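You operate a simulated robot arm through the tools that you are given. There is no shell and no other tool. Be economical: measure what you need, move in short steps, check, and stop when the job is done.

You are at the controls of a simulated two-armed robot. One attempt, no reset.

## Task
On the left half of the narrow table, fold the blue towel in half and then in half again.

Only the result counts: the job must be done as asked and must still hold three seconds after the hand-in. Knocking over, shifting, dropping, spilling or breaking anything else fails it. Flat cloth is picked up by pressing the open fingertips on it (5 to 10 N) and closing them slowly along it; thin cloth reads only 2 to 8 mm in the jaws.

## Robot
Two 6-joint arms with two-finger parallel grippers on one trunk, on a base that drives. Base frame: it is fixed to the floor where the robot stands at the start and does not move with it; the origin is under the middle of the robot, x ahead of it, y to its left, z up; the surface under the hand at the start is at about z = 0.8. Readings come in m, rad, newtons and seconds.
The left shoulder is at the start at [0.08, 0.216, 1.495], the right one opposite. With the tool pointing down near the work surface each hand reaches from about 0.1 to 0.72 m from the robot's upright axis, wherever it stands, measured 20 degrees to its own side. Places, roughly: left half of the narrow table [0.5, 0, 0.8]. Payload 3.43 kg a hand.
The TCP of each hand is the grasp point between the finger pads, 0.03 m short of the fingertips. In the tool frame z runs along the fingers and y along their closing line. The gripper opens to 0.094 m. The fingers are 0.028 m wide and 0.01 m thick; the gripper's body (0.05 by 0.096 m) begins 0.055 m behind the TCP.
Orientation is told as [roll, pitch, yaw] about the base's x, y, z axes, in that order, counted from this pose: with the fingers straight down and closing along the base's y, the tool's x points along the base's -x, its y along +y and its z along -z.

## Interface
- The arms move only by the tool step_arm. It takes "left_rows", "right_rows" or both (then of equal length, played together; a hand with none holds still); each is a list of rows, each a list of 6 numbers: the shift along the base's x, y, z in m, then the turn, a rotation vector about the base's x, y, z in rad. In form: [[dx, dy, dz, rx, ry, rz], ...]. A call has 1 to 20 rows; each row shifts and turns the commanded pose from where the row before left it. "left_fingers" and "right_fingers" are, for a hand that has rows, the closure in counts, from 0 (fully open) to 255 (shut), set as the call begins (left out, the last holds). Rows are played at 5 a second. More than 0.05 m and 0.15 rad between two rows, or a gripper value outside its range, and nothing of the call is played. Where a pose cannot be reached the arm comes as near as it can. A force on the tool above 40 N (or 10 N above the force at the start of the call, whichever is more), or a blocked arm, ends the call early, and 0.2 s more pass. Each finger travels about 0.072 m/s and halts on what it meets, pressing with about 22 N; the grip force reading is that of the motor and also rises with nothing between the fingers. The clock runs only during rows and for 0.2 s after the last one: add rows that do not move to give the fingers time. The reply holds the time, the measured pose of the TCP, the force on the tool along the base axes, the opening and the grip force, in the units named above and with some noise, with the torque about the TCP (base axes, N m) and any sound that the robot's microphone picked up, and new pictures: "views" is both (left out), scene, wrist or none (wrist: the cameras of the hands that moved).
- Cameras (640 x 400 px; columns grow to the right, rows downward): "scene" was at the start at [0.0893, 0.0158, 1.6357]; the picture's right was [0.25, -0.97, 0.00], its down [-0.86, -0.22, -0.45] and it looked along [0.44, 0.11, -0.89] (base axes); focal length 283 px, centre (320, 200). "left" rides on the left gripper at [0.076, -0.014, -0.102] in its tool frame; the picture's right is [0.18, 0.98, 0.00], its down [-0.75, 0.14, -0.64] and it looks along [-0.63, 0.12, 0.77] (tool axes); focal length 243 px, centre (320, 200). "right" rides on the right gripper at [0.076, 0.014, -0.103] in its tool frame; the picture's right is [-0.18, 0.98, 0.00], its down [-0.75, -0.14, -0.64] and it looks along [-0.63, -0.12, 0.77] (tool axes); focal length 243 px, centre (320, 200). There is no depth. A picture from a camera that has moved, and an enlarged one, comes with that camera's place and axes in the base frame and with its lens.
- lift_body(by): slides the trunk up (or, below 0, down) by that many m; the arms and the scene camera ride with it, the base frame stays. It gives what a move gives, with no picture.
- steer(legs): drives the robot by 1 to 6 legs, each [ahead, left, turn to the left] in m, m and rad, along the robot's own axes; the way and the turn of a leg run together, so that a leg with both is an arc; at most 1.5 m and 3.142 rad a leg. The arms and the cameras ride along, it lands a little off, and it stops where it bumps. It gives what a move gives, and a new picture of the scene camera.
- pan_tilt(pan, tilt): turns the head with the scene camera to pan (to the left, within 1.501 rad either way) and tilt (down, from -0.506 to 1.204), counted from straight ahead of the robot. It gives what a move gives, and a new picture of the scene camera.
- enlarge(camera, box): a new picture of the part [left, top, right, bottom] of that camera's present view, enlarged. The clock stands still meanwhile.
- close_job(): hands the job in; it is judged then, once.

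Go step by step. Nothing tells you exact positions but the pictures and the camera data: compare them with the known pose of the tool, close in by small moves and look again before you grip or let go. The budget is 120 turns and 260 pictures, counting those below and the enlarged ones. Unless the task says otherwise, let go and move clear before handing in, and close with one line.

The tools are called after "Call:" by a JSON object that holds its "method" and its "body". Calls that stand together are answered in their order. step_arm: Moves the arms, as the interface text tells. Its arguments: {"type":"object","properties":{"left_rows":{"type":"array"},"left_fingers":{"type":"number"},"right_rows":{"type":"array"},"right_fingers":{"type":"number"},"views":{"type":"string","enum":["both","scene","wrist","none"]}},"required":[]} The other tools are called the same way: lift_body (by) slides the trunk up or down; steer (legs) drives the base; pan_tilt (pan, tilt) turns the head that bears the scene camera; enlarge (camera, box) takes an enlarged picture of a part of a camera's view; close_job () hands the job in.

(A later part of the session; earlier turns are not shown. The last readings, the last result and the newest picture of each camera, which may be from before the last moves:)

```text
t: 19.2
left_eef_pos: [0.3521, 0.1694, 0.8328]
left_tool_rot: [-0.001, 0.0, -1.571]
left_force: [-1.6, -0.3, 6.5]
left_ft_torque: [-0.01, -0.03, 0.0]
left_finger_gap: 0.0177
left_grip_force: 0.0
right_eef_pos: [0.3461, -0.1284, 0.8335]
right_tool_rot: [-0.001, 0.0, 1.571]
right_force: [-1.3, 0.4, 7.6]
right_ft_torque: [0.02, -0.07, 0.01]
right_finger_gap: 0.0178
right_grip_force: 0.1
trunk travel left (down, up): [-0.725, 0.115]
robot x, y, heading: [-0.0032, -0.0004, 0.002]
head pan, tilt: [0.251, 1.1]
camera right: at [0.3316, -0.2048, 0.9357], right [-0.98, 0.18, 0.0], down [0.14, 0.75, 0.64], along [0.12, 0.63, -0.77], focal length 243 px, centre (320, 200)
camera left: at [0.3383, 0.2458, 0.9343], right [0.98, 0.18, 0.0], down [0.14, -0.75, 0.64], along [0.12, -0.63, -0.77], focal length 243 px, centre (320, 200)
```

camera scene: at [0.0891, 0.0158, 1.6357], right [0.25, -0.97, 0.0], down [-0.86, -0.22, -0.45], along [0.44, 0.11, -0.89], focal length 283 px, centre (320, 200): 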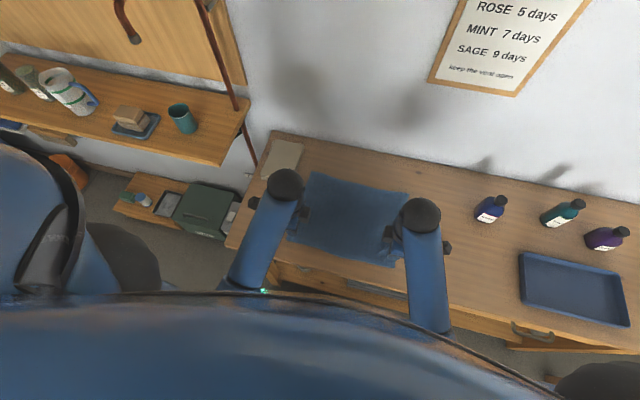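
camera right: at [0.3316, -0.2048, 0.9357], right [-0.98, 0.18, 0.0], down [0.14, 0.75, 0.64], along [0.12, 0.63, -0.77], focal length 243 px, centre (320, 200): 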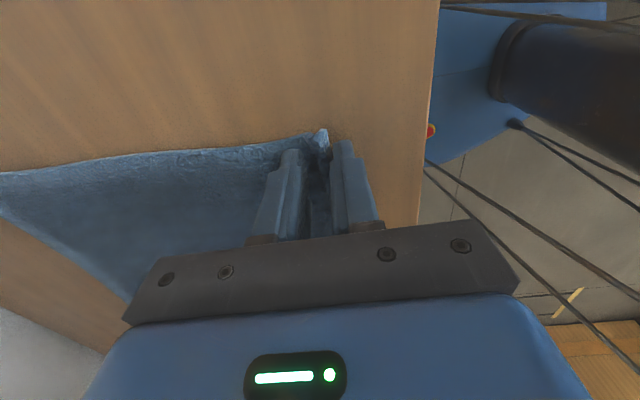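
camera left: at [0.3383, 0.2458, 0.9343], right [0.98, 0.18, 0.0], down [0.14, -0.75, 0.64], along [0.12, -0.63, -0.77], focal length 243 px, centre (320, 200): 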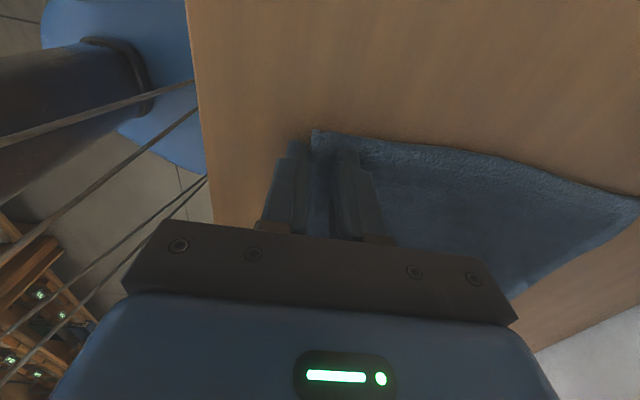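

The edge is turning up between the fingers, as intended. I close further.

Call:
{"method": "step_arm", "body": {"left_rows": [[0, 0, 0, 0, 0, 0], [0, 0, 0, 0, 0, 0]], "right_rows": [[0, 0, 0, 0, 0, 0], [0, 0, 0, 0, 0, 0]], "left_fingers": 225, "right_fingers": 225, "views": "none"}}

Call:
{"method": "step_arm", "body": {"left_rows": [[0, 0, 0, 0, 0, 0], [0, 0, 0, 0, 0, 0], [0, 0, 0, 0, 0, 0]], "right_rows": [[0, 0, 0, 0, 0, 0], [0, 0, 0, 0, 0, 0], [0, 0, 0, 0, 0, 0]], "left_fingers": 255, "right_fingers": 255, "views": "none"}}

Call:
{"method": "step_arm", "body": {"left_rows": [[0.003, 0, 0.02, 0, 0, 0], [0.005, 0, 0.03, 0, 0, 0], [0.01, 0, 0.03, 0, 0, 0]], "right_rows": [[0.003, 0, 0.02, 0, 0, 0], [0.005, 0, 0.03, 0, 0, 0], [0.01, 0, 0.03, 0, 0, 0]]}}

```text
t: 19.8
left_eef_pos: [0.3528, 0.1692, 0.8326]
left_tool_rot: [0.002, -0.001, -1.571]
left_force: [-1.5, 0.2, 5.9]
left_ft_torque: [-0.01, -0.05, -0.02]
left_finger_gap: 0.0112
left_grip_force: 0.0
right_eef_pos: [0.3467, -0.129, 0.8329]
right_tool_rot: [0.001, 0.0, 1.57]
right_force: [-1.6, -0.3, 7.1]
right_ft_torque: [0.02, -0.03, 0.03]
right_finger_gap: 0.0112
right_grip_force: 0.1
trunk travel left (down, up): [-0.725, 0.115]
robot x, y, heading: [-0.0003, -0.0006, -0.001]
head pan, tilt: [0.251, 1.1]
```

```text
t: 20.6
left_eef_pos: [0.3534, 0.1694, 0.8326]
left_tool_rot: [0.002, 0.001, -1.572]
left_force: [1.6, -0.5, 6.4]
left_ft_torque: [-0.05, -0.09, 0.02]
left_finger_gap: 0.005
left_grip_force: 21.8
right_eef_pos: [0.3471, -0.1284, 0.8333]
right_tool_rot: [-0.001, -0.002, 1.57]
right_force: [-0.7, 0.2, 7.2]
right_ft_torque: [0.02, -0.04, -0.01]
right_finger_gap: 0.0045
right_grip_force: 21.9
trunk travel left (down, up): [-0.725, 0.115]
robot x, y, heading: [0.0015, 0.0001, 0.001]
head pan, tilt: [0.251, 1.1]
```

```text
t: 21.4
left_eef_pos: [0.3717, 0.1694, 0.9109]
left_tool_rot: [-0.002, 0.002, -1.571]
left_force: [0.1, -1.0, 0.1]
left_ft_torque: [0.01, 0.06, -0.01]
left_finger_gap: 0.005
left_grip_force: 22.4
right_eef_pos: [0.3659, -0.1279, 0.9111]
right_tool_rot: [0.002, 0.0, 1.571]
right_force: [-0.5, -0.8, 0.1]
right_ft_torque: [0.02, 0.0, 0.01]
right_finger_gap: 0.0042
right_grip_force: 22.2
trunk travel left (down, up): [-0.725, 0.115]
robot x, y, heading: [0.0008, 0.0, -0.002]
head pan, tilt: [0.251, 1.1]
camera scene: at [0.0906, 0.0159, 1.6355], right [0.25, -0.97, 0.0], down [-0.86, -0.22, -0.45], along [0.44, 0.11, -0.89], focal length 283 px, centre (320, 200)
camera right: at [0.3525, -0.2039, 1.014], right [-0.98, 0.18, 0.0], down [0.14, 0.75, 0.64], along [0.12, 0.63, -0.77], focal length 243 px, centre (320, 200)
camera left: at [0.3577, 0.2458, 1.0126], right [0.98, 0.18, 0.0], down [0.14, -0.75, 0.64], along [0.12, -0.63, -0.77], focal length 243 px, centre (320, 200)
```

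scene: 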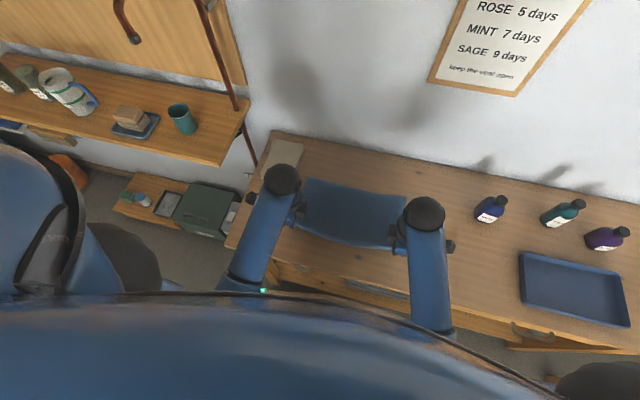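
right: 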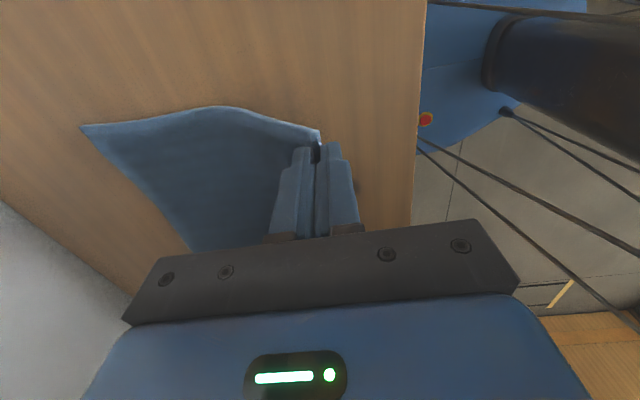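
left: 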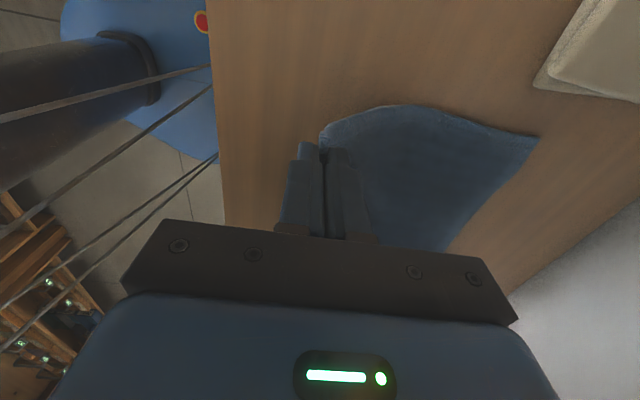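

Clean edge grips on both corners. I carry the edge over the fold line in an arc, tilting slightly toward the end.

Call:
{"method": "step_arm", "body": {"left_rows": [[0.03, 0, 0.021, 0, 0, 0], [0.035, 0, 0.016, 0, 0, 0], [0.035, 0, 0.007, 0, 0, 0], [0.033, 0, -0.007, 0, 0.06, 0], [0.03, 0, -0.018, 0, 0.08, 0], [0.03, 0, -0.025, 0, 0.08, 0], [0.018, 0, -0.02, 0, 0.08, 0]], "right_rows": [[0.032, 0, 0.021, 0, 0, 0], [0.036, 0, 0.016, 0, 0, 0], [0.037, 0, 0.007, 0, 0, 0], [0.033, 0, -0.007, 0, 0.06, 0], [0.03, 0, -0.018, 0, 0.08, 0], [0.03, 0, -0.025, 0, 0.08, 0], [0.018, 0, -0.02, 0, 0.08, 0]]}}

```text
t: 23.0
left_eef_pos: [0.5862, 0.1686, 0.867]
left_tool_rot: [-0.3, 0.0, -1.571]
left_force: [-0.1, -1.4, -0.1]
left_ft_torque: [0.02, 0.0, 0.0]
left_finger_gap: 0.0045
left_grip_force: 21.8
left hand out of reach, approached as far as the arm can: row 1, 2
right_eef_pos: [0.5861, -0.1278, 0.8706]
right_tool_rot: [0.299, 0.001, 1.571]
right_force: [0.8, -0.1, 0.0]
right_ft_torque: [-0.01, -0.07, 0.0]
right_finger_gap: 0.0041
right_grip_force: 21.8
right hand out of reach, approached as far as the arm can: row 1, 2
trunk travel left (down, up): [-0.725, 0.115]
robot x, y, heading: [-0.0019, -0.0029, 0.003]
head pan, tilt: [0.251, 1.1]
camera scene: at [0.093, 0.0159, 1.6355], right [0.25, -0.97, 0.0], down [-0.86, -0.22, -0.45], along [0.44, 0.11, -0.89], focal length 283 px, centre (320, 200)
camera right: at [0.6037, -0.2037, 0.9714], right [-0.94, 0.18, 0.29], down [0.33, 0.75, 0.57], along [-0.11, 0.63, -0.77], focal length 243 px, centre (320, 200)
camera left: at [0.6031, 0.245, 0.9677], right [0.94, 0.18, -0.29], down [0.33, -0.75, 0.57], along [-0.11, -0.63, -0.77], focal length 243 px, centre (320, 200)
```

scene: 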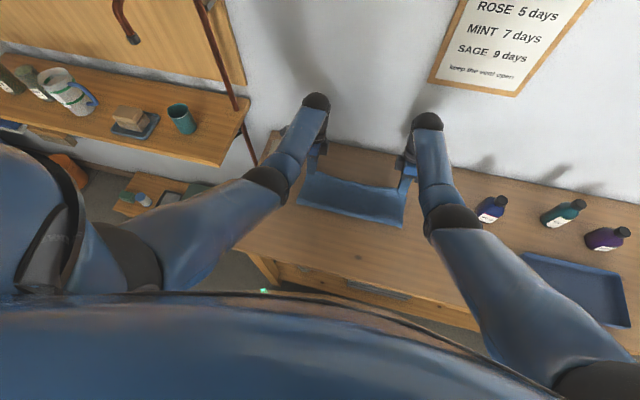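
right: 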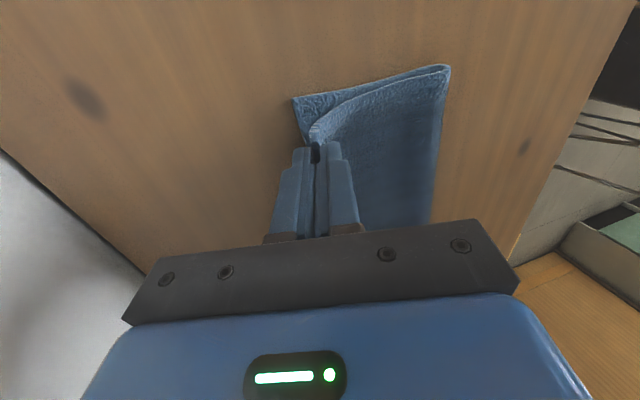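
left: 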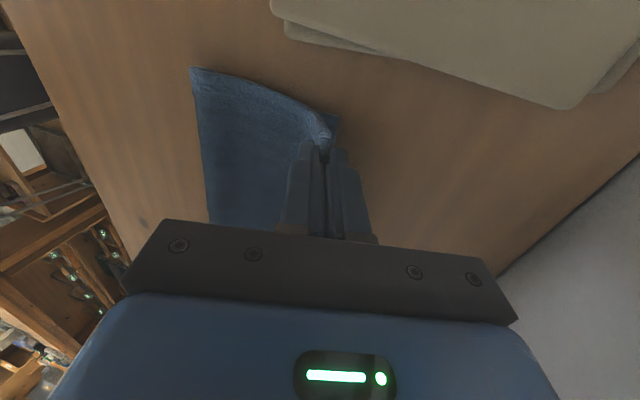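

The fold is well formed, with the held edge directly above the far edge at about x 0.578. I lower straight down.

Call:
{"method": "step_arm", "body": {"left_rows": [[0, 0, -0.01, 0, 0, 0], [0, 0, -0.01, 0, 0, 0], [0, 0, -0.006, 0, 0, 0], [0, 0, 0, 0, 0, 0]], "right_rows": [[0, 0, -0.01, 0, 0, 0], [0, 0, -0.01, 0, 0, 0], [0, 0, -0.009, 0, 0, 0], [0, 0, 0, 0, 0, 0]]}}

```text
t: 24.0
left_eef_pos: [0.5844, 0.1689, 0.8431]
left_tool_rot: [-0.298, 0.0, -1.57]
left_force: [0.1, 0.0, 1.4]
left_ft_torque: [-0.04, -0.07, 0.04]
left_finger_gap: 0.0046
left_grip_force: 22.6
right_eef_pos: [0.5837, -0.1276, 0.8427]
right_tool_rot: [0.297, 0.001, 1.571]
right_force: [-0.3, 0.4, -0.2]
right_ft_torque: [0.03, -0.07, 0.02]
right_finger_gap: 0.0044
right_grip_force: 22.3
trunk travel left (down, up): [-0.725, 0.115]
robot x, y, heading: [0.0004, 0.0003, 0.001]
head pan, tilt: [0.251, 1.1]
camera scene: at [0.0881, 0.0158, 1.6358], right [0.25, -0.97, 0.0], down [-0.86, -0.22, -0.45], along [0.44, 0.11, -0.89], focal length 283 px, centre (320, 200)
camera right: at [0.6001, -0.2044, 0.9448], right [-0.94, 0.18, 0.29], down [0.32, 0.75, 0.57], along [-0.11, 0.63, -0.77], focal length 243 px, centre (320, 200)
camera left: at [0.6003, 0.2449, 0.9435], right [0.94, 0.18, -0.29], down [0.32, -0.75, 0.57], along [-0.11, -0.63, -0.77], focal length 243 px, centre (320, 200)
```

scene: 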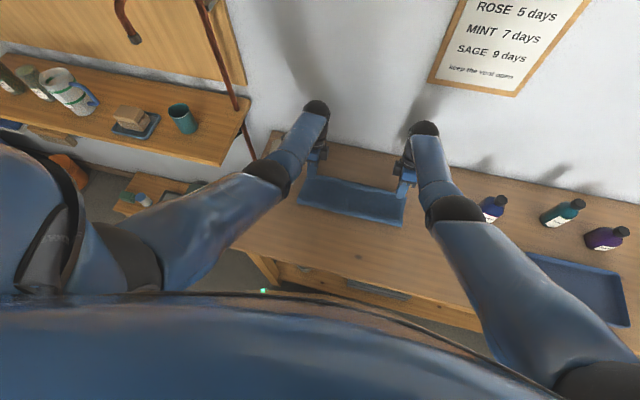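
right: 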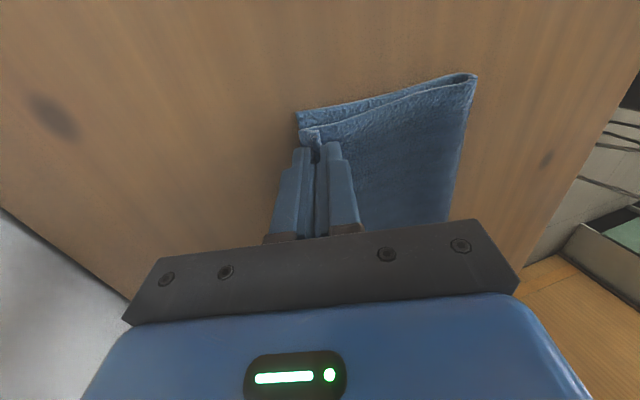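
left: 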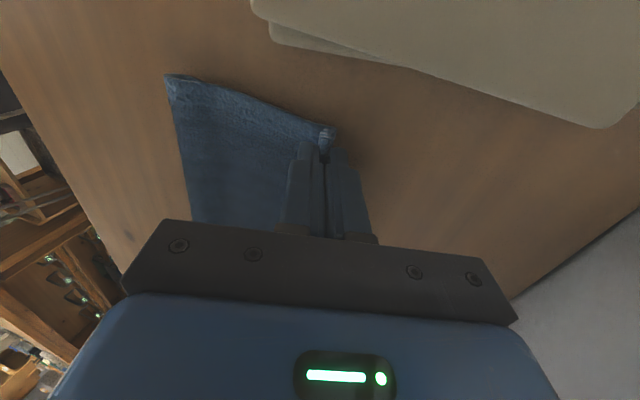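

The edges line up within a few millimetres. I lower slightly, open the fingers and back out.

Call:
{"method": "step_arm", "body": {"left_rows": [[0.001, 0, -0.004, 0, 0, 0], [0, 0, 0, 0, 0, 0], [0, 0, 0, 0, 0, 0]], "right_rows": [[0.001, 0, -0.004, 0, 0, 0], [0, 0, 0, 0, 0, 0], [0, 0, 0, 0, 0, 0]], "left_fingers": 200, "right_fingers": 200, "views": "none"}}

Call:
{"method": "step_arm", "body": {"left_rows": [[0.003, 0, 0.01, 0, 0, 0], [0.006, 0, 0.02, 0, 0, 0], [0.01, 0, 0.04, 0, 0, 0], [0, 0, 0.04, 0, -0.1, 0], [0, 0, 0.02, 0, -0.1, 0], [0, 0, 0, 0, -0.1, 0]], "right_rows": [[0.003, 0, 0.01, 0, 0, 0], [0.006, 0, 0.02, 0, 0, 0], [0.01, 0, 0.04, 0, 0, 0], [0, 0, 0.04, 0, -0.1, 0], [0, 0, 0.02, 0, -0.1, 0], [0, 0, 0, 0, -0.1, 0]]}}

```text
t: 24.8
left_eef_pos: [0.5857, 0.1675, 0.8381]
left_tool_rot: [-0.301, 0.001, -1.57]
left_force: [0.1, 0.4, 0.1]
left_ft_torque: [0.0, -0.04, 0.0]
left_finger_gap: 0.0201
left_grip_force: 0.0
right_eef_pos: [0.5859, -0.1301, 0.839]
right_tool_rot: [0.299, -0.001, 1.572]
right_force: [-0.1, -0.4, 0.3]
right_ft_torque: [0.02, -0.01, -0.04]
right_finger_gap: 0.0201
right_grip_force: 0.1
trunk travel left (down, up): [-0.725, 0.115]
robot x, y, heading: [-0.0003, -0.0002, 0.002]
head pan, tilt: [0.251, 1.1]
```

```text
t: 26.2
left_eef_pos: [0.6037, 0.1673, 0.9693]
left_tool_rot: [0.0, 0.0, -1.572]
left_force: [0.4, -0.9, 0.0]
left_ft_torque: [0.03, 0.03, 0.01]
left_finger_gap: 0.0201
left_grip_force: 0.1
right_eef_pos: [0.6032, -0.1289, 0.968]
right_tool_rot: [-0.001, 0.0, 1.571]
right_force: [-0.1, -0.4, 0.2]
right_ft_torque: [0.04, 0.0, -0.02]
right_finger_gap: 0.0205
right_grip_force: 0.0
trunk travel left (down, up): [-0.725, 0.115]
robot x, y, heading: [0.0004, 0.0023, 0.002]
head pan, tilt: [0.251, 1.1]
camera scene: at [0.0891, 0.0159, 1.6358], right [0.25, -0.97, 0.0], down [-0.86, -0.22, -0.45], along [0.44, 0.11, -0.89], focal length 283 px, centre (320, 200)
camera right: at [0.5887, -0.2042, 1.0706], right [-0.98, 0.18, 0.0], down [0.14, 0.75, 0.64], along [0.12, 0.63, -0.77], focal length 243 px, centre (320, 200)
camera left: at [0.5887, 0.2438, 1.07], right [0.98, 0.18, 0.0], down [0.14, -0.75, 0.64], along [0.12, -0.63, -0.77], focal length 243 px, centre (320, 200)
```

scene: 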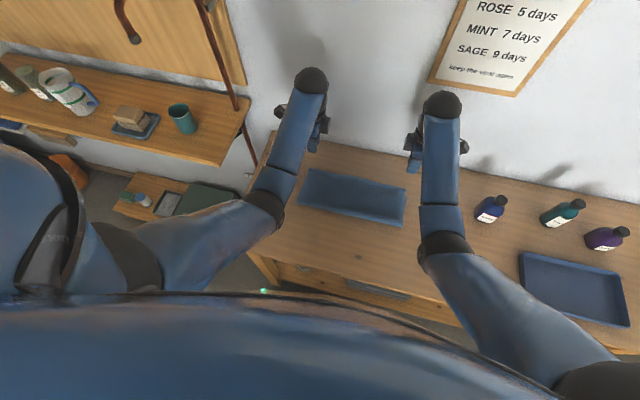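
right: 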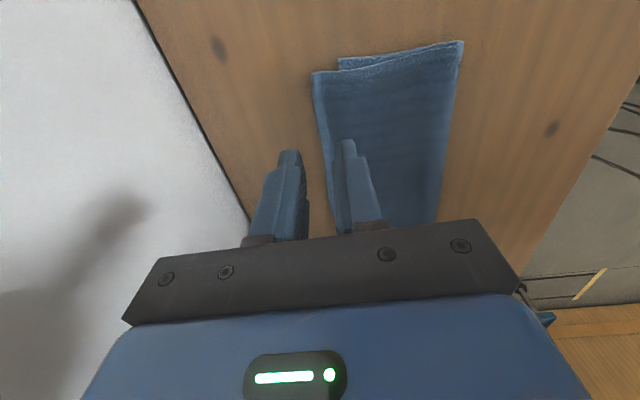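
left: 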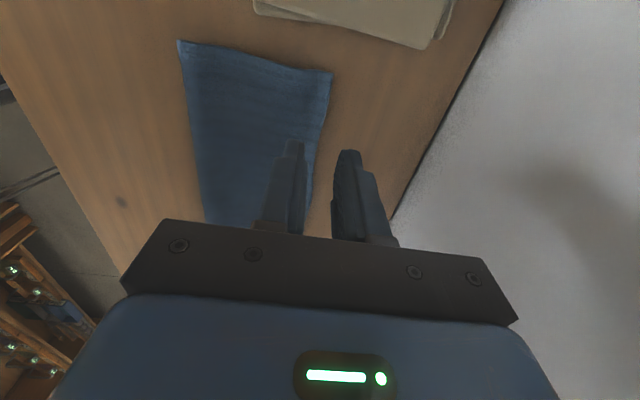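

The first fold lies flat, but the top layer overshoots the lower edge by about 2.5 cm. I'll re-grip just that overhang and set it back, so I descend near it and look.

Call:
{"method": "step_arm", "body": {"left_rows": [[0.002, 0.006, -0.04, 0, 0, 0], [0, 0, -0.04, 0, 0, 0], [0, 0, -0.03, 0, 0, 0], [0, 0, 0, 0, 0, 0]], "right_rows": [[-0.001, -0.003, -0.04, 0, 0, 0], [0, 0, -0.04, 0, 0, 0], [0, 0, -0.03, 0, 0, 0], [0, 0, 0, 0, 0, 0]], "left_fingers": 182, "right_fingers": 182, "views": "wrist"}}

```text
t: 27.2
left_eef_pos: [0.6056, 0.1758, 0.8599]
left_tool_rot: [0.0, 0.002, -1.57]
left_force: [-0.2, 0.3, -0.2]
left_ft_torque: [0.02, 0.0, 0.02]
left_finger_gap: 0.0268
left_grip_force: 0.2
right_eef_pos: [0.6024, -0.1314, 0.8559]
right_tool_rot: [0.001, 0.001, 1.57]
right_force: [0.4, -0.1, -0.2]
right_ft_torque: [0.03, -0.01, 0.03]
right_finger_gap: 0.0271
right_grip_force: 0.1
trunk travel left (down, up): [-0.725, 0.115]
robot x, y, heading: [-0.0019, -0.0013, -0.002]
head pan, tilt: [0.251, 1.1]
camera right: at [0.5879, -0.2072, 0.9576], right [-0.98, 0.18, 0.0], down [0.14, 0.75, 0.64], along [0.12, 0.63, -0.77], focal length 243 px, centre (320, 200)
camera left: at [0.5909, 0.2518, 0.9614], right [0.98, 0.18, 0.0], down [0.14, -0.75, 0.64], along [0.12, -0.63, -0.77], focal length 243 px, centre (320, 200)
```

right: 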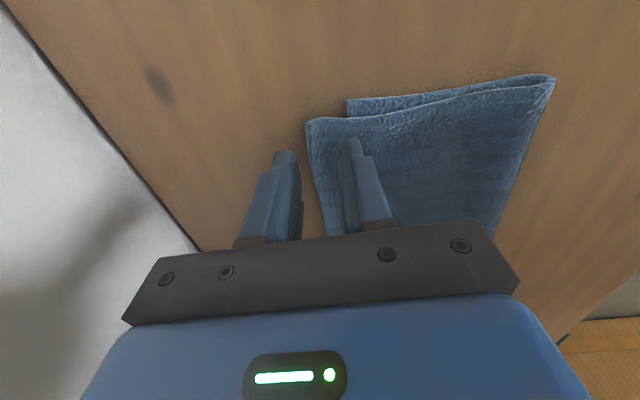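
left: 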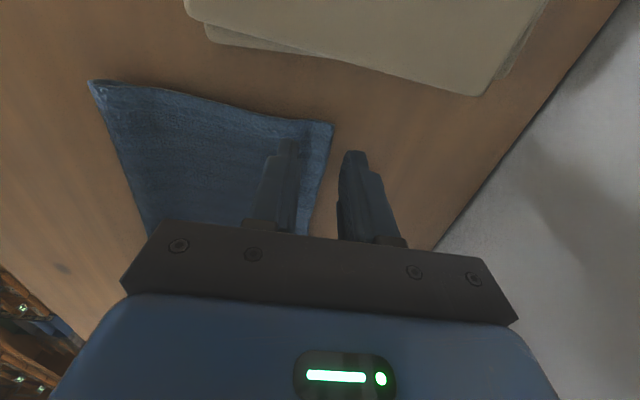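

The edges are where I estimated: the top layer at x≈0.61 and the lower layer at about 0.58. I descend to contact.

Call:
{"method": "step_arm", "body": {"left_rows": [[0, -0.002, -0.02, 0, 0, 0], [0, 0, -0.005, 0, 0, 0], [0, 0, -0.0015, 0, 0, 0], [0, 0, 0, 0, 0, 0]], "right_rows": [[0.002, 0, -0.017, 0, 0, 0], [0, 0, -0.005, 0, 0, 0], [0, 0, -0.001, 0, 0, 0], [0, 0, 0, 0, 0, 0]], "views": "none"}}

```text
t: 28.2
left_eef_pos: [0.6055, 0.1747, 0.8338]
left_tool_rot: [0.003, 0.001, -1.57]
left_force: [-0.2, 0.6, 8.6]
left_ft_torque: [-0.03, 0.22, 0.0]
left_finger_gap: 0.027
left_grip_force: 0.2
right_eef_pos: [0.6045, -0.1309, 0.8342]
right_tool_rot: [-0.001, 0.0, 1.571]
right_force: [0.8, -0.3, 5.7]
right_ft_torque: [-0.02, 0.13, -0.01]
right_finger_gap: 0.0263
right_grip_force: 0.0
trunk travel left (down, up): [-0.725, 0.115]
robot x, y, heading: [0.0032, 0.0016, 0.0]
head pan, tilt: [0.251, 1.1]
```

Call:
{"method": "step_arm", "body": {"left_rows": [[0, 0, 0, 0, 0, 0], [0, 0, 0, 0, 0, 0]], "right_rows": [[0, 0, 0, 0, 0, 0], [0, 0, 0, 0, 0, 0]], "left_fingers": 205, "right_fingers": 205, "views": "none"}}

Call:
{"method": "step_arm", "body": {"left_rows": [[0, 0, 0, 0, 0, 0], [0, 0, 0, 0, 0, 0]], "right_rows": [[0, 0, 0, 0, 0, 0], [0, 0, 0, 0, 0, 0]], "left_fingers": 225, "right_fingers": 225, "views": "wrist"}}

Call:
{"method": "step_arm", "body": {"left_rows": [[0, 0, 0, 0, 0, 0], [0, 0, 0, 0, 0, 0], [0, 0, 0, 0, 0, 0]], "right_rows": [[0, 0, 0, 0, 0, 0], [0, 0, 0, 0, 0, 0], [0, 0, 0, 0, 0, 0]], "left_fingers": 255, "right_fingers": 255, "views": "none"}}

```text
t: 28.8
left_eef_pos: [0.6051, 0.1733, 0.8338]
left_tool_rot: [0.003, 0.001, -1.572]
left_force: [1.7, 0.6, 8.1]
left_ft_torque: [-0.02, 0.13, 0.0]
left_finger_gap: 0.0179
left_grip_force: 0.0
right_eef_pos: [0.6038, -0.1317, 0.8346]
right_tool_rot: [0.0, 0.001, 1.571]
right_force: [1.1, 0.8, 6.1]
right_ft_torque: [-0.03, 0.12, 0.0]
right_finger_gap: 0.018
right_grip_force: 0.0
trunk travel left (down, up): [-0.725, 0.115]
robot x, y, heading: [-0.0015, 0.004, 0.004]
head pan, tilt: [0.251, 1.1]
```

```text
t: 29.4
left_eef_pos: [0.6031, 0.1741, 0.8328]
left_tool_rot: [0.001, 0.001, -1.569]
left_force: [0.2, -0.1, 9.2]
left_ft_torque: [-0.06, 0.09, -0.01]
left_finger_gap: 0.0115
left_grip_force: 0.4
right_eef_pos: [0.6035, -0.131, 0.8341]
right_tool_rot: [-0.001, 0.001, 1.572]
right_force: [0.2, -0.4, 5.9]
right_ft_torque: [-0.01, 0.07, 0.01]
right_finger_gap: 0.0109
right_grip_force: 0.1
trunk travel left (down, up): [-0.725, 0.115]
robot x, y, heading: [0.0021, -0.0014, 0.001]
head pan, tilt: [0.251, 1.1]
camera right: at [0.5894, -0.2077, 0.9369], right [-0.98, 0.18, 0.0], down [0.14, 0.75, 0.64], along [0.12, 0.63, -0.77], focal length 243 px, centre (320, 200)
camera left: at [0.5899, 0.2497, 0.9347], right [0.98, 0.18, 0.0], down [0.14, -0.75, 0.64], along [0.12, -0.63, -0.77], focal length 243 px, centre (320, 200)
```

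right: 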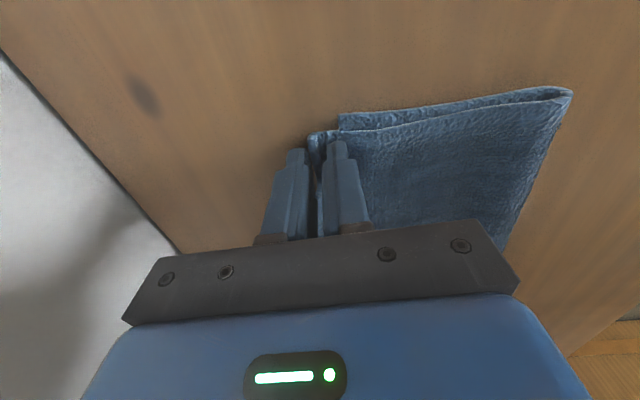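
left: 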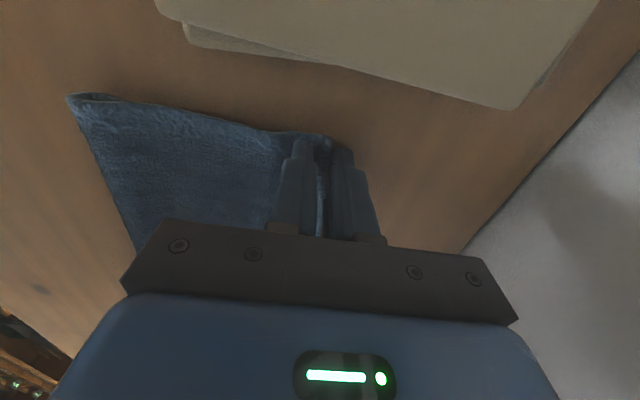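

```text
t: 30.2
left_eef_pos: [0.6046, 0.172, 0.8336]
left_tool_rot: [0.0, -0.001, -1.57]
left_force: [-1.2, -2.7, 9.5]
left_ft_torque: [-0.05, 0.1, -0.01]
left_finger_gap: 0.0041
left_grip_force: 21.8
right_eef_pos: [0.6038, -0.1324, 0.8353]
right_tool_rot: [-0.001, 0.0, 1.571]
right_force: [-0.8, 0.7, 3.8]
right_ft_torque: [-0.02, 0.06, -0.02]
right_finger_gap: 0.0028
right_grip_force: 21.8
trunk travel left (down, up): [-0.725, 0.115]
robot x, y, heading: [-0.0006, 0.0039, 0.001]
head pan, tilt: [0.251, 1.1]
```

Both are gripping. I lift slightly and bring the top edge back, then look.

Call:
{"method": "step_arm", "body": {"left_rows": [[-0.004, 0, 0.015, 0, 0, 0], [-0.014, 0, 0.015, 0, 0, 0], [-0.016, 0, 0, 0, 0, 0], [0, 0, 0, 0, 0, 0]], "right_rows": [[-0.004, 0, 0.015, 0, 0, 0], [-0.014, 0, 0.015, 0, 0, 0], [-0.016, 0, 0, 0, 0, 0], [0, 0, 0, 0, 0, 0]]}}

```text
t: 31.2
left_eef_pos: [0.5736, 0.1751, 0.8622]
left_tool_rot: [-0.002, 0.0, -1.572]
left_force: [-0.2, -0.2, 0.3]
left_ft_torque: [0.01, -0.02, 0.01]
left_finger_gap: 0.0027
left_grip_force: 22.6
right_eef_pos: [0.572, -0.1303, 0.8636]
right_tool_rot: [0.002, -0.001, 1.57]
right_force: [0.6, 0.4, 0.5]
right_ft_torque: [0.02, 0.0, -0.01]
right_finger_gap: 0.0026
right_grip_force: 22.7
trunk travel left (down, up): [-0.725, 0.115]
robot x, y, heading: [-0.0036, -0.0006, 0.002]
head pan, tilt: [0.251, 1.1]
camera scene: at [0.0908, 0.0159, 1.6356], right [0.25, -0.97, 0.0], down [-0.86, -0.22, -0.45], along [0.44, 0.11, -0.89], focal length 283 px, centre (320, 200)
camera right: at [0.5578, -0.2072, 0.9656], right [-0.98, 0.18, 0.0], down [0.14, 0.75, 0.64], along [0.12, 0.63, -0.77], focal length 243 px, centre (320, 200)
camera left: at [0.5583, 0.2512, 0.9635], right [0.98, 0.18, 0.0], down [0.14, -0.75, 0.64], along [0.12, -0.63, -0.77], focal length 243 px, centre (320, 200)
```

scene: 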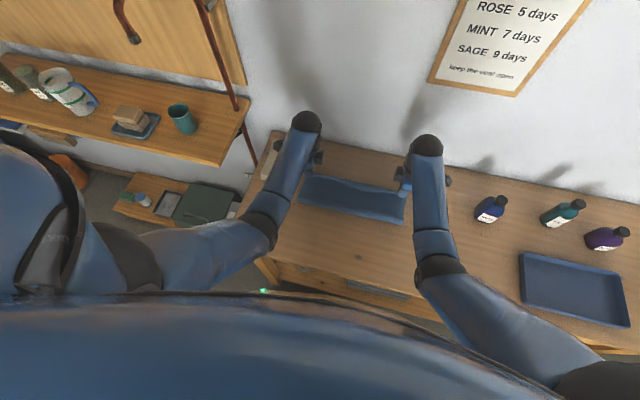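
right: 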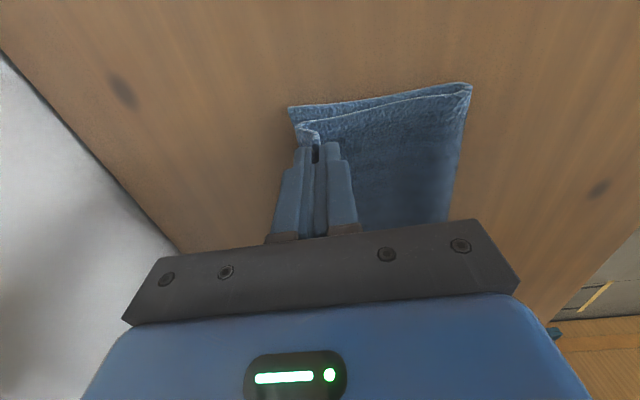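
left: 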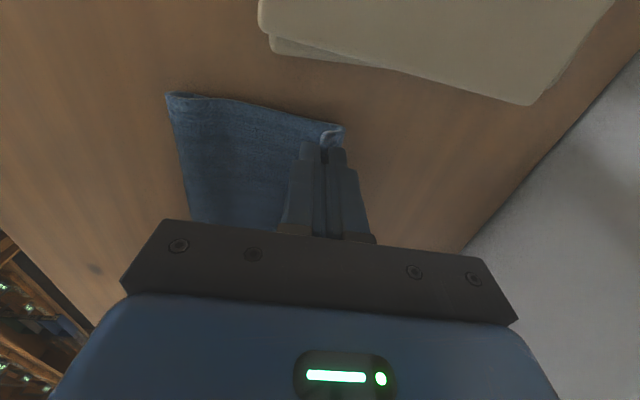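

The fold line barely rolls, so I go back a little farther and down, then release there.

Call:
{"method": "step_arm", "body": {"left_rows": [[-0.013, 0, -0.003, 0, 0, 0], [-0.008, 0, -0.012, 0, 0, 0], [0, 0, -0.007, 0, 0, 0], [0, 0, 0, 0, 0, 0]], "right_rows": [[-0.013, 0, -0.003, 0, 0, 0], [-0.008, 0, -0.012, 0, 0, 0], [0, 0, -0.008, 0, 0, 0], [0, 0, 0, 0, 0, 0]], "views": "wrist"}}

```text
t: 32.2
left_eef_pos: [0.5512, 0.1741, 0.8409]
left_tool_rot: [0.002, 0.0, -1.572]
left_force: [-0.4, -0.8, 2.2]
left_ft_torque: [-0.03, -0.01, -0.04]
left_finger_gap: 0.0031
left_grip_force: 22.2
right_eef_pos: [0.5498, -0.1316, 0.8419]
right_tool_rot: [-0.002, 0.001, 1.57]
right_force: [-0.4, 0.1, 0.5]
right_ft_torque: [-0.01, -0.05, -0.01]
right_finger_gap: 0.0026
right_grip_force: 21.9
trunk travel left (down, up): [-0.725, 0.115]
robot x, y, heading: [0.0002, 0.0008, 0.001]
head pan, tilt: [0.251, 1.1]
camera right: at [0.5349, -0.2078, 0.9448], right [-0.98, 0.18, 0.0], down [0.14, 0.75, 0.64], along [0.12, 0.63, -0.77], focal length 243 px, centre (320, 200)
camera left: at [0.5361, 0.2502, 0.9427], right [0.98, 0.18, 0.0], down [0.14, -0.75, 0.64], along [0.12, -0.63, -0.77], focal length 243 px, centre (320, 200)
```

right: 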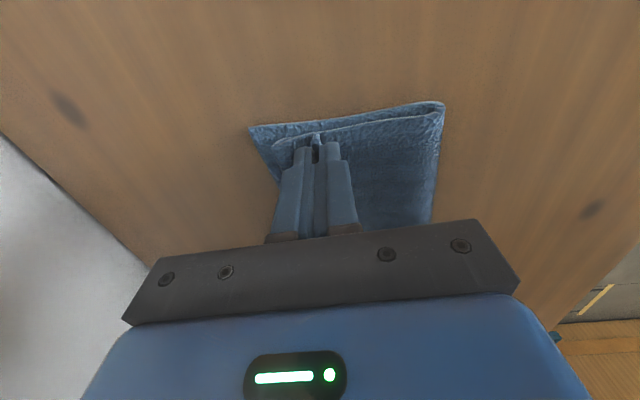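
left: 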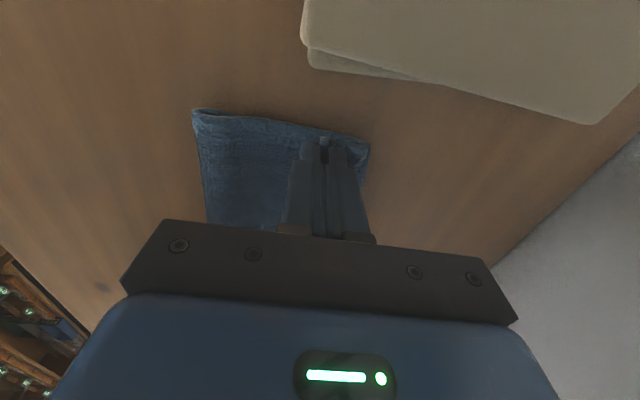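

Call:
{"method": "step_arm", "body": {"left_rows": [[0, 0, -0.002, 0, 0, 0], [0, 0, 0, 0, 0, 0], [0, 0, 0, 0, 0, 0]], "right_rows": [[0, 0, -0.003, 0, 0, 0], [0, 0, 0, 0, 0, 0], [0, 0, 0, 0, 0, 0]], "left_fingers": 205, "right_fingers": 205, "views": "none"}}

Call:
{"method": "step_arm", "body": {"left_rows": [[0, 0, 0.02, 0, 0, 0], [0, 0, 0.04, 0, 0, 0], [0, 0, 0.05, 0, 0, 0], [0, 0, 0, 0, 0, 0]], "right_rows": [[0, 0, 0.02, 0, 0, 0], [0, 0, 0.04, 0, 0, 0], [0, 0, 0.05, 0, 0, 0], [0, 0, 0, 0, 0, 0]]}}

```text
t: 33.0
left_eef_pos: [0.5502, 0.1732, 0.8386]
left_tool_rot: [0.002, 0.0, -1.572]
left_force: [0.5, 0.1, 3.1]
left_ft_torque: [0.04, -0.01, -0.01]
left_finger_gap: 0.0177
left_grip_force: 0.0
right_eef_pos: [0.5497, -0.1312, 0.8391]
right_tool_rot: [-0.001, 0.001, 1.572]
right_force: [-0.4, -0.1, 4.4]
right_ft_torque: [-0.01, -0.09, 0.06]
right_finger_gap: 0.018
right_grip_force: 0.0
trunk travel left (down, up): [-0.725, 0.115]
robot x, y, heading: [-0.0004, -0.0022, 0.002]
head pan, tilt: [0.251, 1.1]
```

```text
t: 34.0
left_eef_pos: [0.5524, 0.1713, 0.9498]
left_tool_rot: [-0.001, 0.002, -1.57]
left_force: [1.1, 0.4, -0.4]
left_ft_torque: [-0.03, -0.03, 0.01]
left_finger_gap: 0.018
left_grip_force: 0.1
right_eef_pos: [0.5488, -0.1323, 0.9486]
right_tool_rot: [0.003, 0.001, 1.57]
right_force: [0.2, 0.2, 0.5]
right_ft_torque: [0.0, -0.02, 0.01]
right_finger_gap: 0.0185
right_grip_force: 0.1
trunk travel left (down, up): [-0.725, 0.115]
robot x, y, heading: [0.0026, -0.0017, 0.0]
head pan, tilt: [0.251, 1.1]
camera scene: at [0.0901, 0.0159, 1.6356], right [0.25, -0.97, 0.0], down [-0.86, -0.22, -0.45], along [0.44, 0.11, -0.89], focal length 283 px, centre (320, 200)
camera right: at [0.5356, -0.2076, 1.0506], right [-0.98, 0.18, 0.0], down [0.14, 0.75, 0.64], along [0.12, 0.63, -0.77], focal length 243 px, centre (320, 200)
camera left: at [0.5365, 0.2481, 1.0504], right [0.98, 0.18, 0.0], down [0.14, -0.75, 0.64], along [0.12, -0.63, -0.77], focal length 243 px, centre (320, 200)
```

scene: 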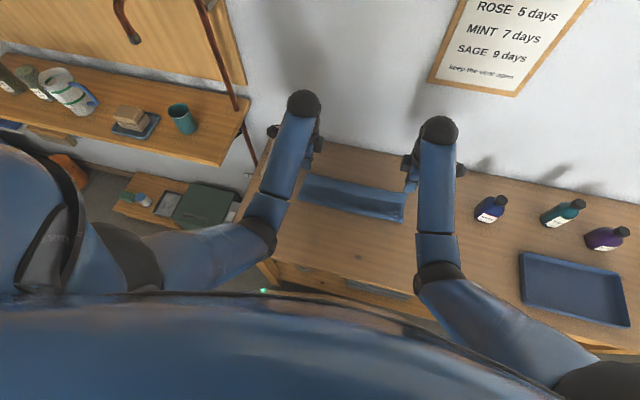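
right: 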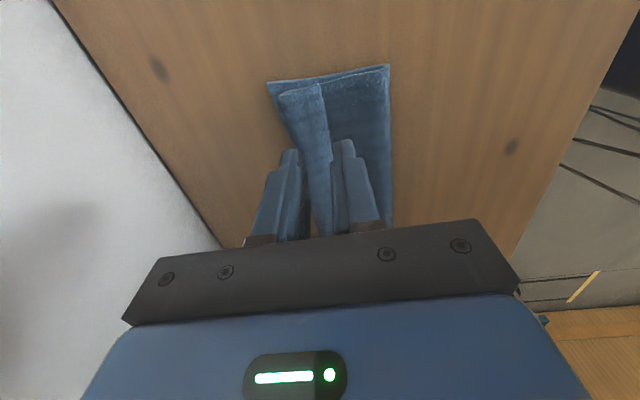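
left: 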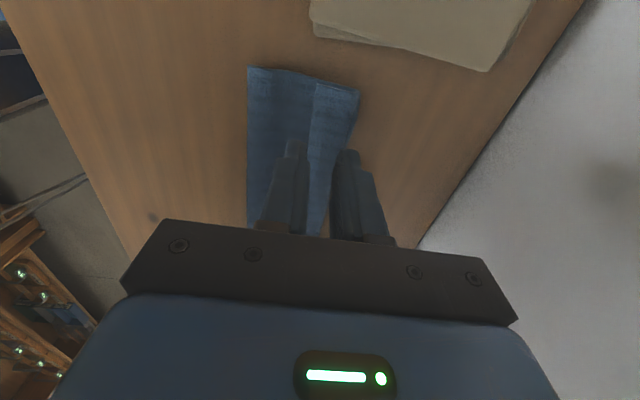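

The released flap flipped backward, with its edge now about x 0.535. I'll grip that edge again, lift it back to open up the fold, and lay it down on a slacker path. First a closer look at the flap edge.

Call:
{"method": "enlarge", "body": {"camera": "right", "box": [220, 40, 440, 260]}}

Call:
{"method": "enlarge", "body": {"camera": "left", "box": [220, 40, 440, 260]}}

Call:
{"method": "enlarge", "body": {"camera": "scene", "box": [270, 150, 430, 250]}}

```text
1.82 times, centred on (330, 150) of right
camera zoom: at [0.5356, -0.2076, 1.0506], right [-0.98, 0.18, 0.0], down [0.14, 0.75, 0.64], along [0.12, 0.63, -0.77], focal length 441 px, centre (302, 291)
```

zoom: 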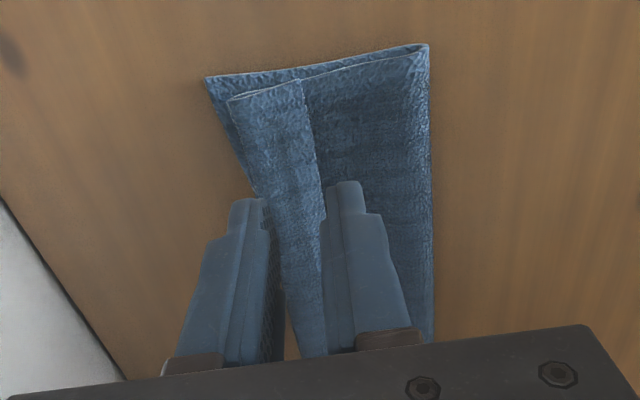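

```text
1.82 times, centred on (330, 150) of left
camera zoom: at [0.5365, 0.2481, 1.0504], right [0.98, 0.18, 0.0], down [0.14, -0.75, 0.64], along [0.12, -0.63, -0.77], focal length 441 px, centre (302, 291)
```

zoom: 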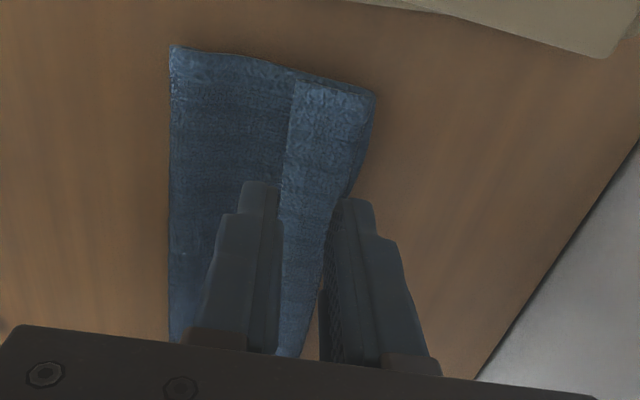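

```text
4.00 times, centred on (350, 200) of scene
camera zoom: at [0.0901, 0.0159, 1.6356], right [0.25, -0.97, 0.0], down [-0.86, -0.22, -0.45], along [0.44, 0.11, -0.89], focal length 1132 px, centre (200, 200)
```

zoom: 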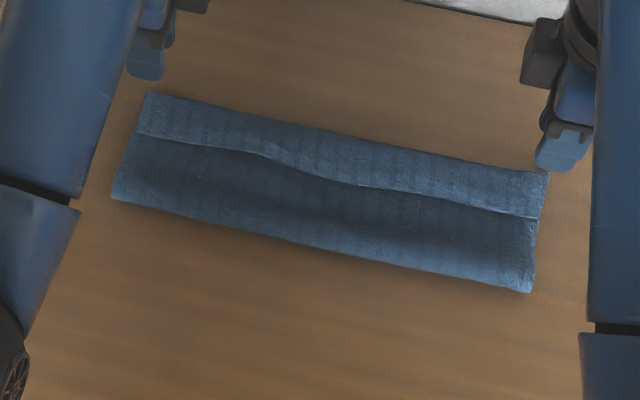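

The flap edge is at x≈0.547 (right) and 0.544 (left). I set a narrow opening astride it and descend gently.

Call:
{"method": "step_arm", "body": {"left_rows": [[0.001, 0, -0.04, 0, 0, 0], [0, 0, -0.04, 0, 0, 0], [0, 0, -0.025, 0, 0, 0], [0, 0, 0, 0, 0, 0]], "right_rows": [[0.006, 0, -0.04, 0, 0, 0], [0, 0, -0.04, 0, 0, 0], [0, 0, -0.025, 0, 0, 0], [0, 0, 0, 0, 0, 0]], "left_fingers": 195, "right_fingers": 195, "views": "wrist"}}

```text
t: 35.0
left_eef_pos: [0.5529, 0.1721, 0.8441]
left_tool_rot: [0.001, -0.001, -1.571]
left_force: [-0.2, 0.3, 0.7]
left_ft_torque: [0.01, -0.01, 0.0]
left_finger_gap: 0.0222
left_grip_force: 0.3
right_eef_pos: [0.5551, -0.1305, 0.8435]
right_tool_rot: [-0.002, 0.0, 1.572]
right_force: [0.3, 1.5, 0.8]
right_ft_torque: [-0.01, -0.01, -0.02]
right_finger_gap: 0.0224
right_grip_force: 0.3
trunk travel left (down, up): [-0.725, 0.115]
robot x, y, heading: [0.0009, -0.001, 0.001]
head pan, tilt: [0.251, 1.1]
camera right: at [0.5412, -0.2061, 0.9455], right [-0.98, 0.18, 0.0], down [0.14, 0.75, 0.64], along [0.12, 0.63, -0.77], focal length 243 px, centre (320, 200)
camera left: at [0.5371, 0.2485, 0.9455], right [0.98, 0.18, 0.0], down [0.14, -0.75, 0.64], along [0.12, -0.63, -0.77], focal length 243 px, centre (320, 200)
```

right: 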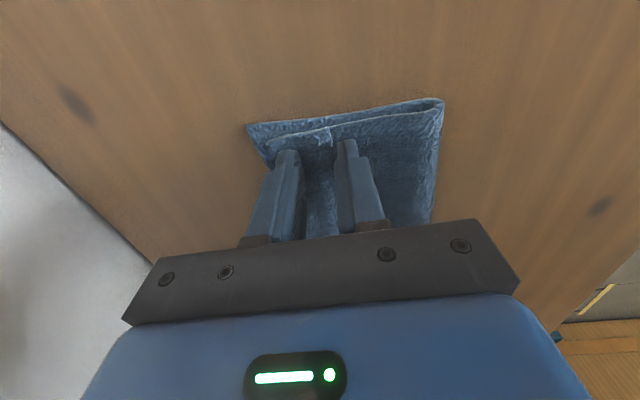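
left: 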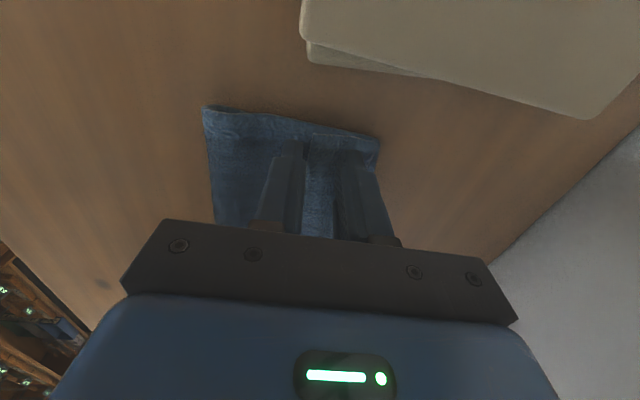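

Call:
{"method": "step_arm", "body": {"left_rows": [[0, 0, -0.002, 0, 0, 0], [0, 0, -0.001, 0, 0, 0], [0, 0, 0, 0, 0, 0]], "right_rows": [[0, 0, -0.002, 0, 0, 0], [0, 0, -0.001, 0, 0, 0], [0, 0, 0, 0, 0, 0]], "views": "none"}}

```text
t: 35.8
left_eef_pos: [0.5529, 0.1721, 0.8413]
left_tool_rot: [0.001, 0.001, -1.57]
left_force: [0.2, 0.2, 2.2]
left_ft_torque: [-0.05, -0.01, -0.04]
left_finger_gap: 0.0219
left_grip_force: 0.1
right_eef_pos: [0.5556, -0.1304, 0.8416]
right_tool_rot: [0.0, -0.001, 1.572]
right_force: [1.2, 0.5, 3.0]
right_ft_torque: [0.04, -0.05, 0.04]
right_finger_gap: 0.0223
right_grip_force: 0.3
trunk travel left (down, up): [-0.725, 0.115]
robot x, y, heading: [0.0003, -0.0038, -0.002]
head pan, tilt: [0.251, 1.1]
```

Call:
{"method": "step_arm", "body": {"left_rows": [[0, 0, -0.001, 0, 0, 0], [0, 0, -0.0005, 0, 0, 0]], "right_rows": [[0, 0, -0.001, 0, 0, 0], [0, 0, 0, 0, 0, 0]], "left_fingers": 215, "right_fingers": 215, "views": "wrist"}}

Call:
{"method": "step_arm", "body": {"left_rows": [[0, 0, 0, 0, 0, 0], [0, 0, 0, 0, 0, 0]], "right_rows": [[0, 0, 0, 0, 0, 0], [0, 0, 0, 0, 0, 0]], "left_fingers": 235, "right_fingers": 235, "views": "none"}}

Call:
{"method": "step_arm", "body": {"left_rows": [[0, 0, 0, 0, 0, 0], [0, 0, 0, 0, 0, 0], [0, 0, 0.015, 0, 0, 0], [-0.005, 0, 0.02, 0, 0, 0]], "right_rows": [[0, 0, 0, 0, 0, 0], [0, 0, 0, 0, 0, 0], [0, 0, 0.015, 0, 0, 0], [-0.005, 0, 0.02, 0, 0, 0]], "left_fingers": 255, "right_fingers": 255}}

```text
t: 36.4
left_eef_pos: [0.5517, 0.1737, 0.8398]
left_tool_rot: [0.002, 0.0, -1.569]
left_force: [-2.4, -0.5, 3.1]
left_ft_torque: [-0.06, 0.0, -0.01]
left_finger_gap: 0.0143
left_grip_force: 0.0
right_eef_pos: [0.5556, -0.1313, 0.8405]
right_tool_rot: [-0.002, -0.002, 1.571]
right_force: [-0.1, 0.2, 4.2]
right_ft_torque: [0.03, -0.08, 0.03]
right_finger_gap: 0.0143
right_grip_force: 0.0
trunk travel left (down, up): [-0.725, 0.115]
robot x, y, heading: [0.0045, -0.0007, 0.0]
head pan, tilt: [0.251, 1.1]
camera right: at [0.5405, -0.2067, 0.9428], right [-0.98, 0.18, 0.0], down [0.14, 0.75, 0.64], along [0.12, 0.63, -0.77], focal length 243 px, centre (320, 200)
camera left: at [0.5375, 0.2494, 0.9409], right [0.98, 0.18, 0.0], down [0.14, -0.75, 0.64], along [0.12, -0.63, -0.77], focal length 243 px, centre (320, 200)
```

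right: 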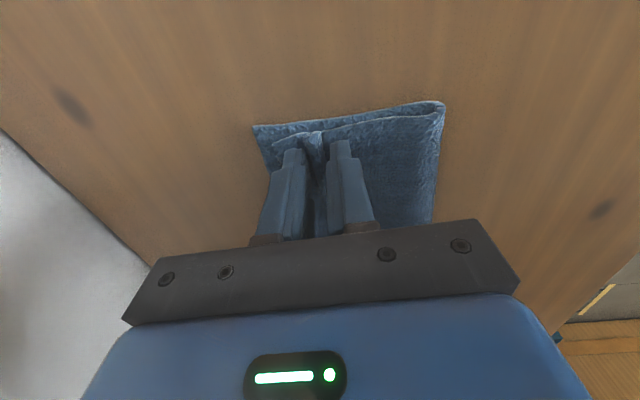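
left: 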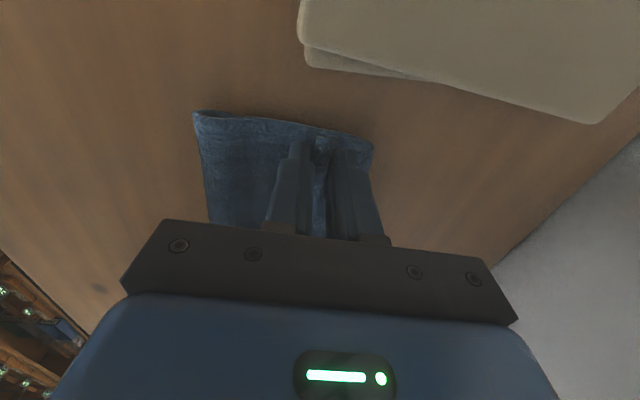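

```text
t: 37.0
left_eef_pos: [0.5523, 0.173, 0.8405]
left_tool_rot: [0.001, 0.001, -1.571]
left_force: [1.4, -0.8, 3.0]
left_ft_torque: [-0.02, -0.1, 0.02]
left_finger_gap: 0.0084
left_grip_force: 18.6
right_eef_pos: [0.5553, -0.1302, 0.8395]
right_tool_rot: [-0.002, -0.002, 1.57]
right_force: [-0.3, -0.1, 3.7]
right_ft_torque: [0.01, -0.05, 0.0]
right_finger_gap: 0.0077
right_grip_force: 0.3
trunk travel left (down, up): [-0.725, 0.115]
robot x, y, heading: [-0.0031, -0.0046, 0.0]
head pan, tilt: [0.251, 1.1]
```

```text
t: 38.0
left_eef_pos: [0.5462, 0.1738, 0.8752]
left_tool_rot: [0.0, -0.001, -1.572]
left_force: [-0.3, -0.7, -0.5]
left_ft_torque: [0.02, -0.04, 0.03]
left_finger_gap: 0.0081
left_grip_force: 22.1
right_eef_pos: [0.5505, -0.1292, 0.8746]
right_tool_rot: [0.001, 0.001, 1.57]
right_force: [-0.3, 0.1, 0.5]
right_ft_torque: [-0.01, -0.02, -0.03]
right_finger_gap: 0.0043
right_grip_force: 21.5
trunk travel left (down, up): [-0.725, 0.115]
robot x, y, heading: [-0.0012, 0.0033, -0.003]
head pan, tilt: [0.251, 1.1]
camera scene: at [0.0878, 0.0158, 1.6357], right [0.25, -0.97, 0.0], down [-0.86, -0.22, -0.45], along [0.44, 0.11, -0.89], focal length 283 px, centre (320, 200)
camera right: at [0.5357, -0.2064, 0.9775], right [-0.98, 0.18, 0.0], down [0.14, 0.75, 0.64], along [0.12, 0.63, -0.77], focal length 243 px, centre (320, 200)
camera left: at [0.5319, 0.2502, 0.976], right [0.98, 0.18, 0.0], down [0.14, -0.75, 0.64], along [0.12, -0.63, -0.77], focal length 243 px, centre (320, 200)
```

scene: 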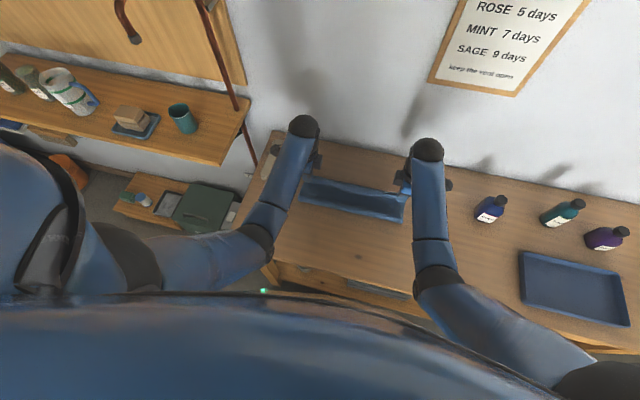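
right: 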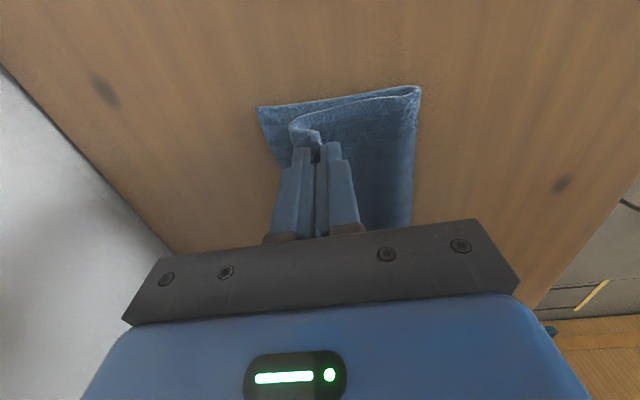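
left: 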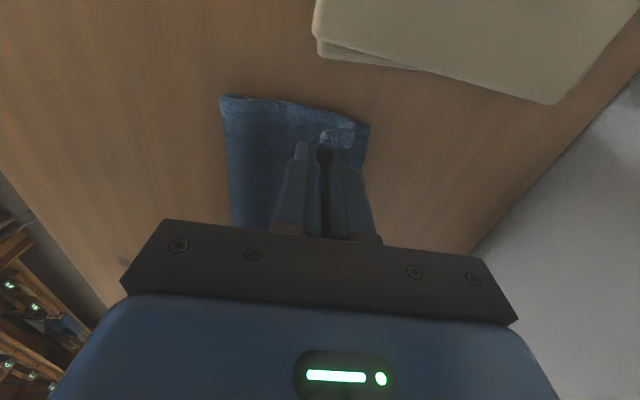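

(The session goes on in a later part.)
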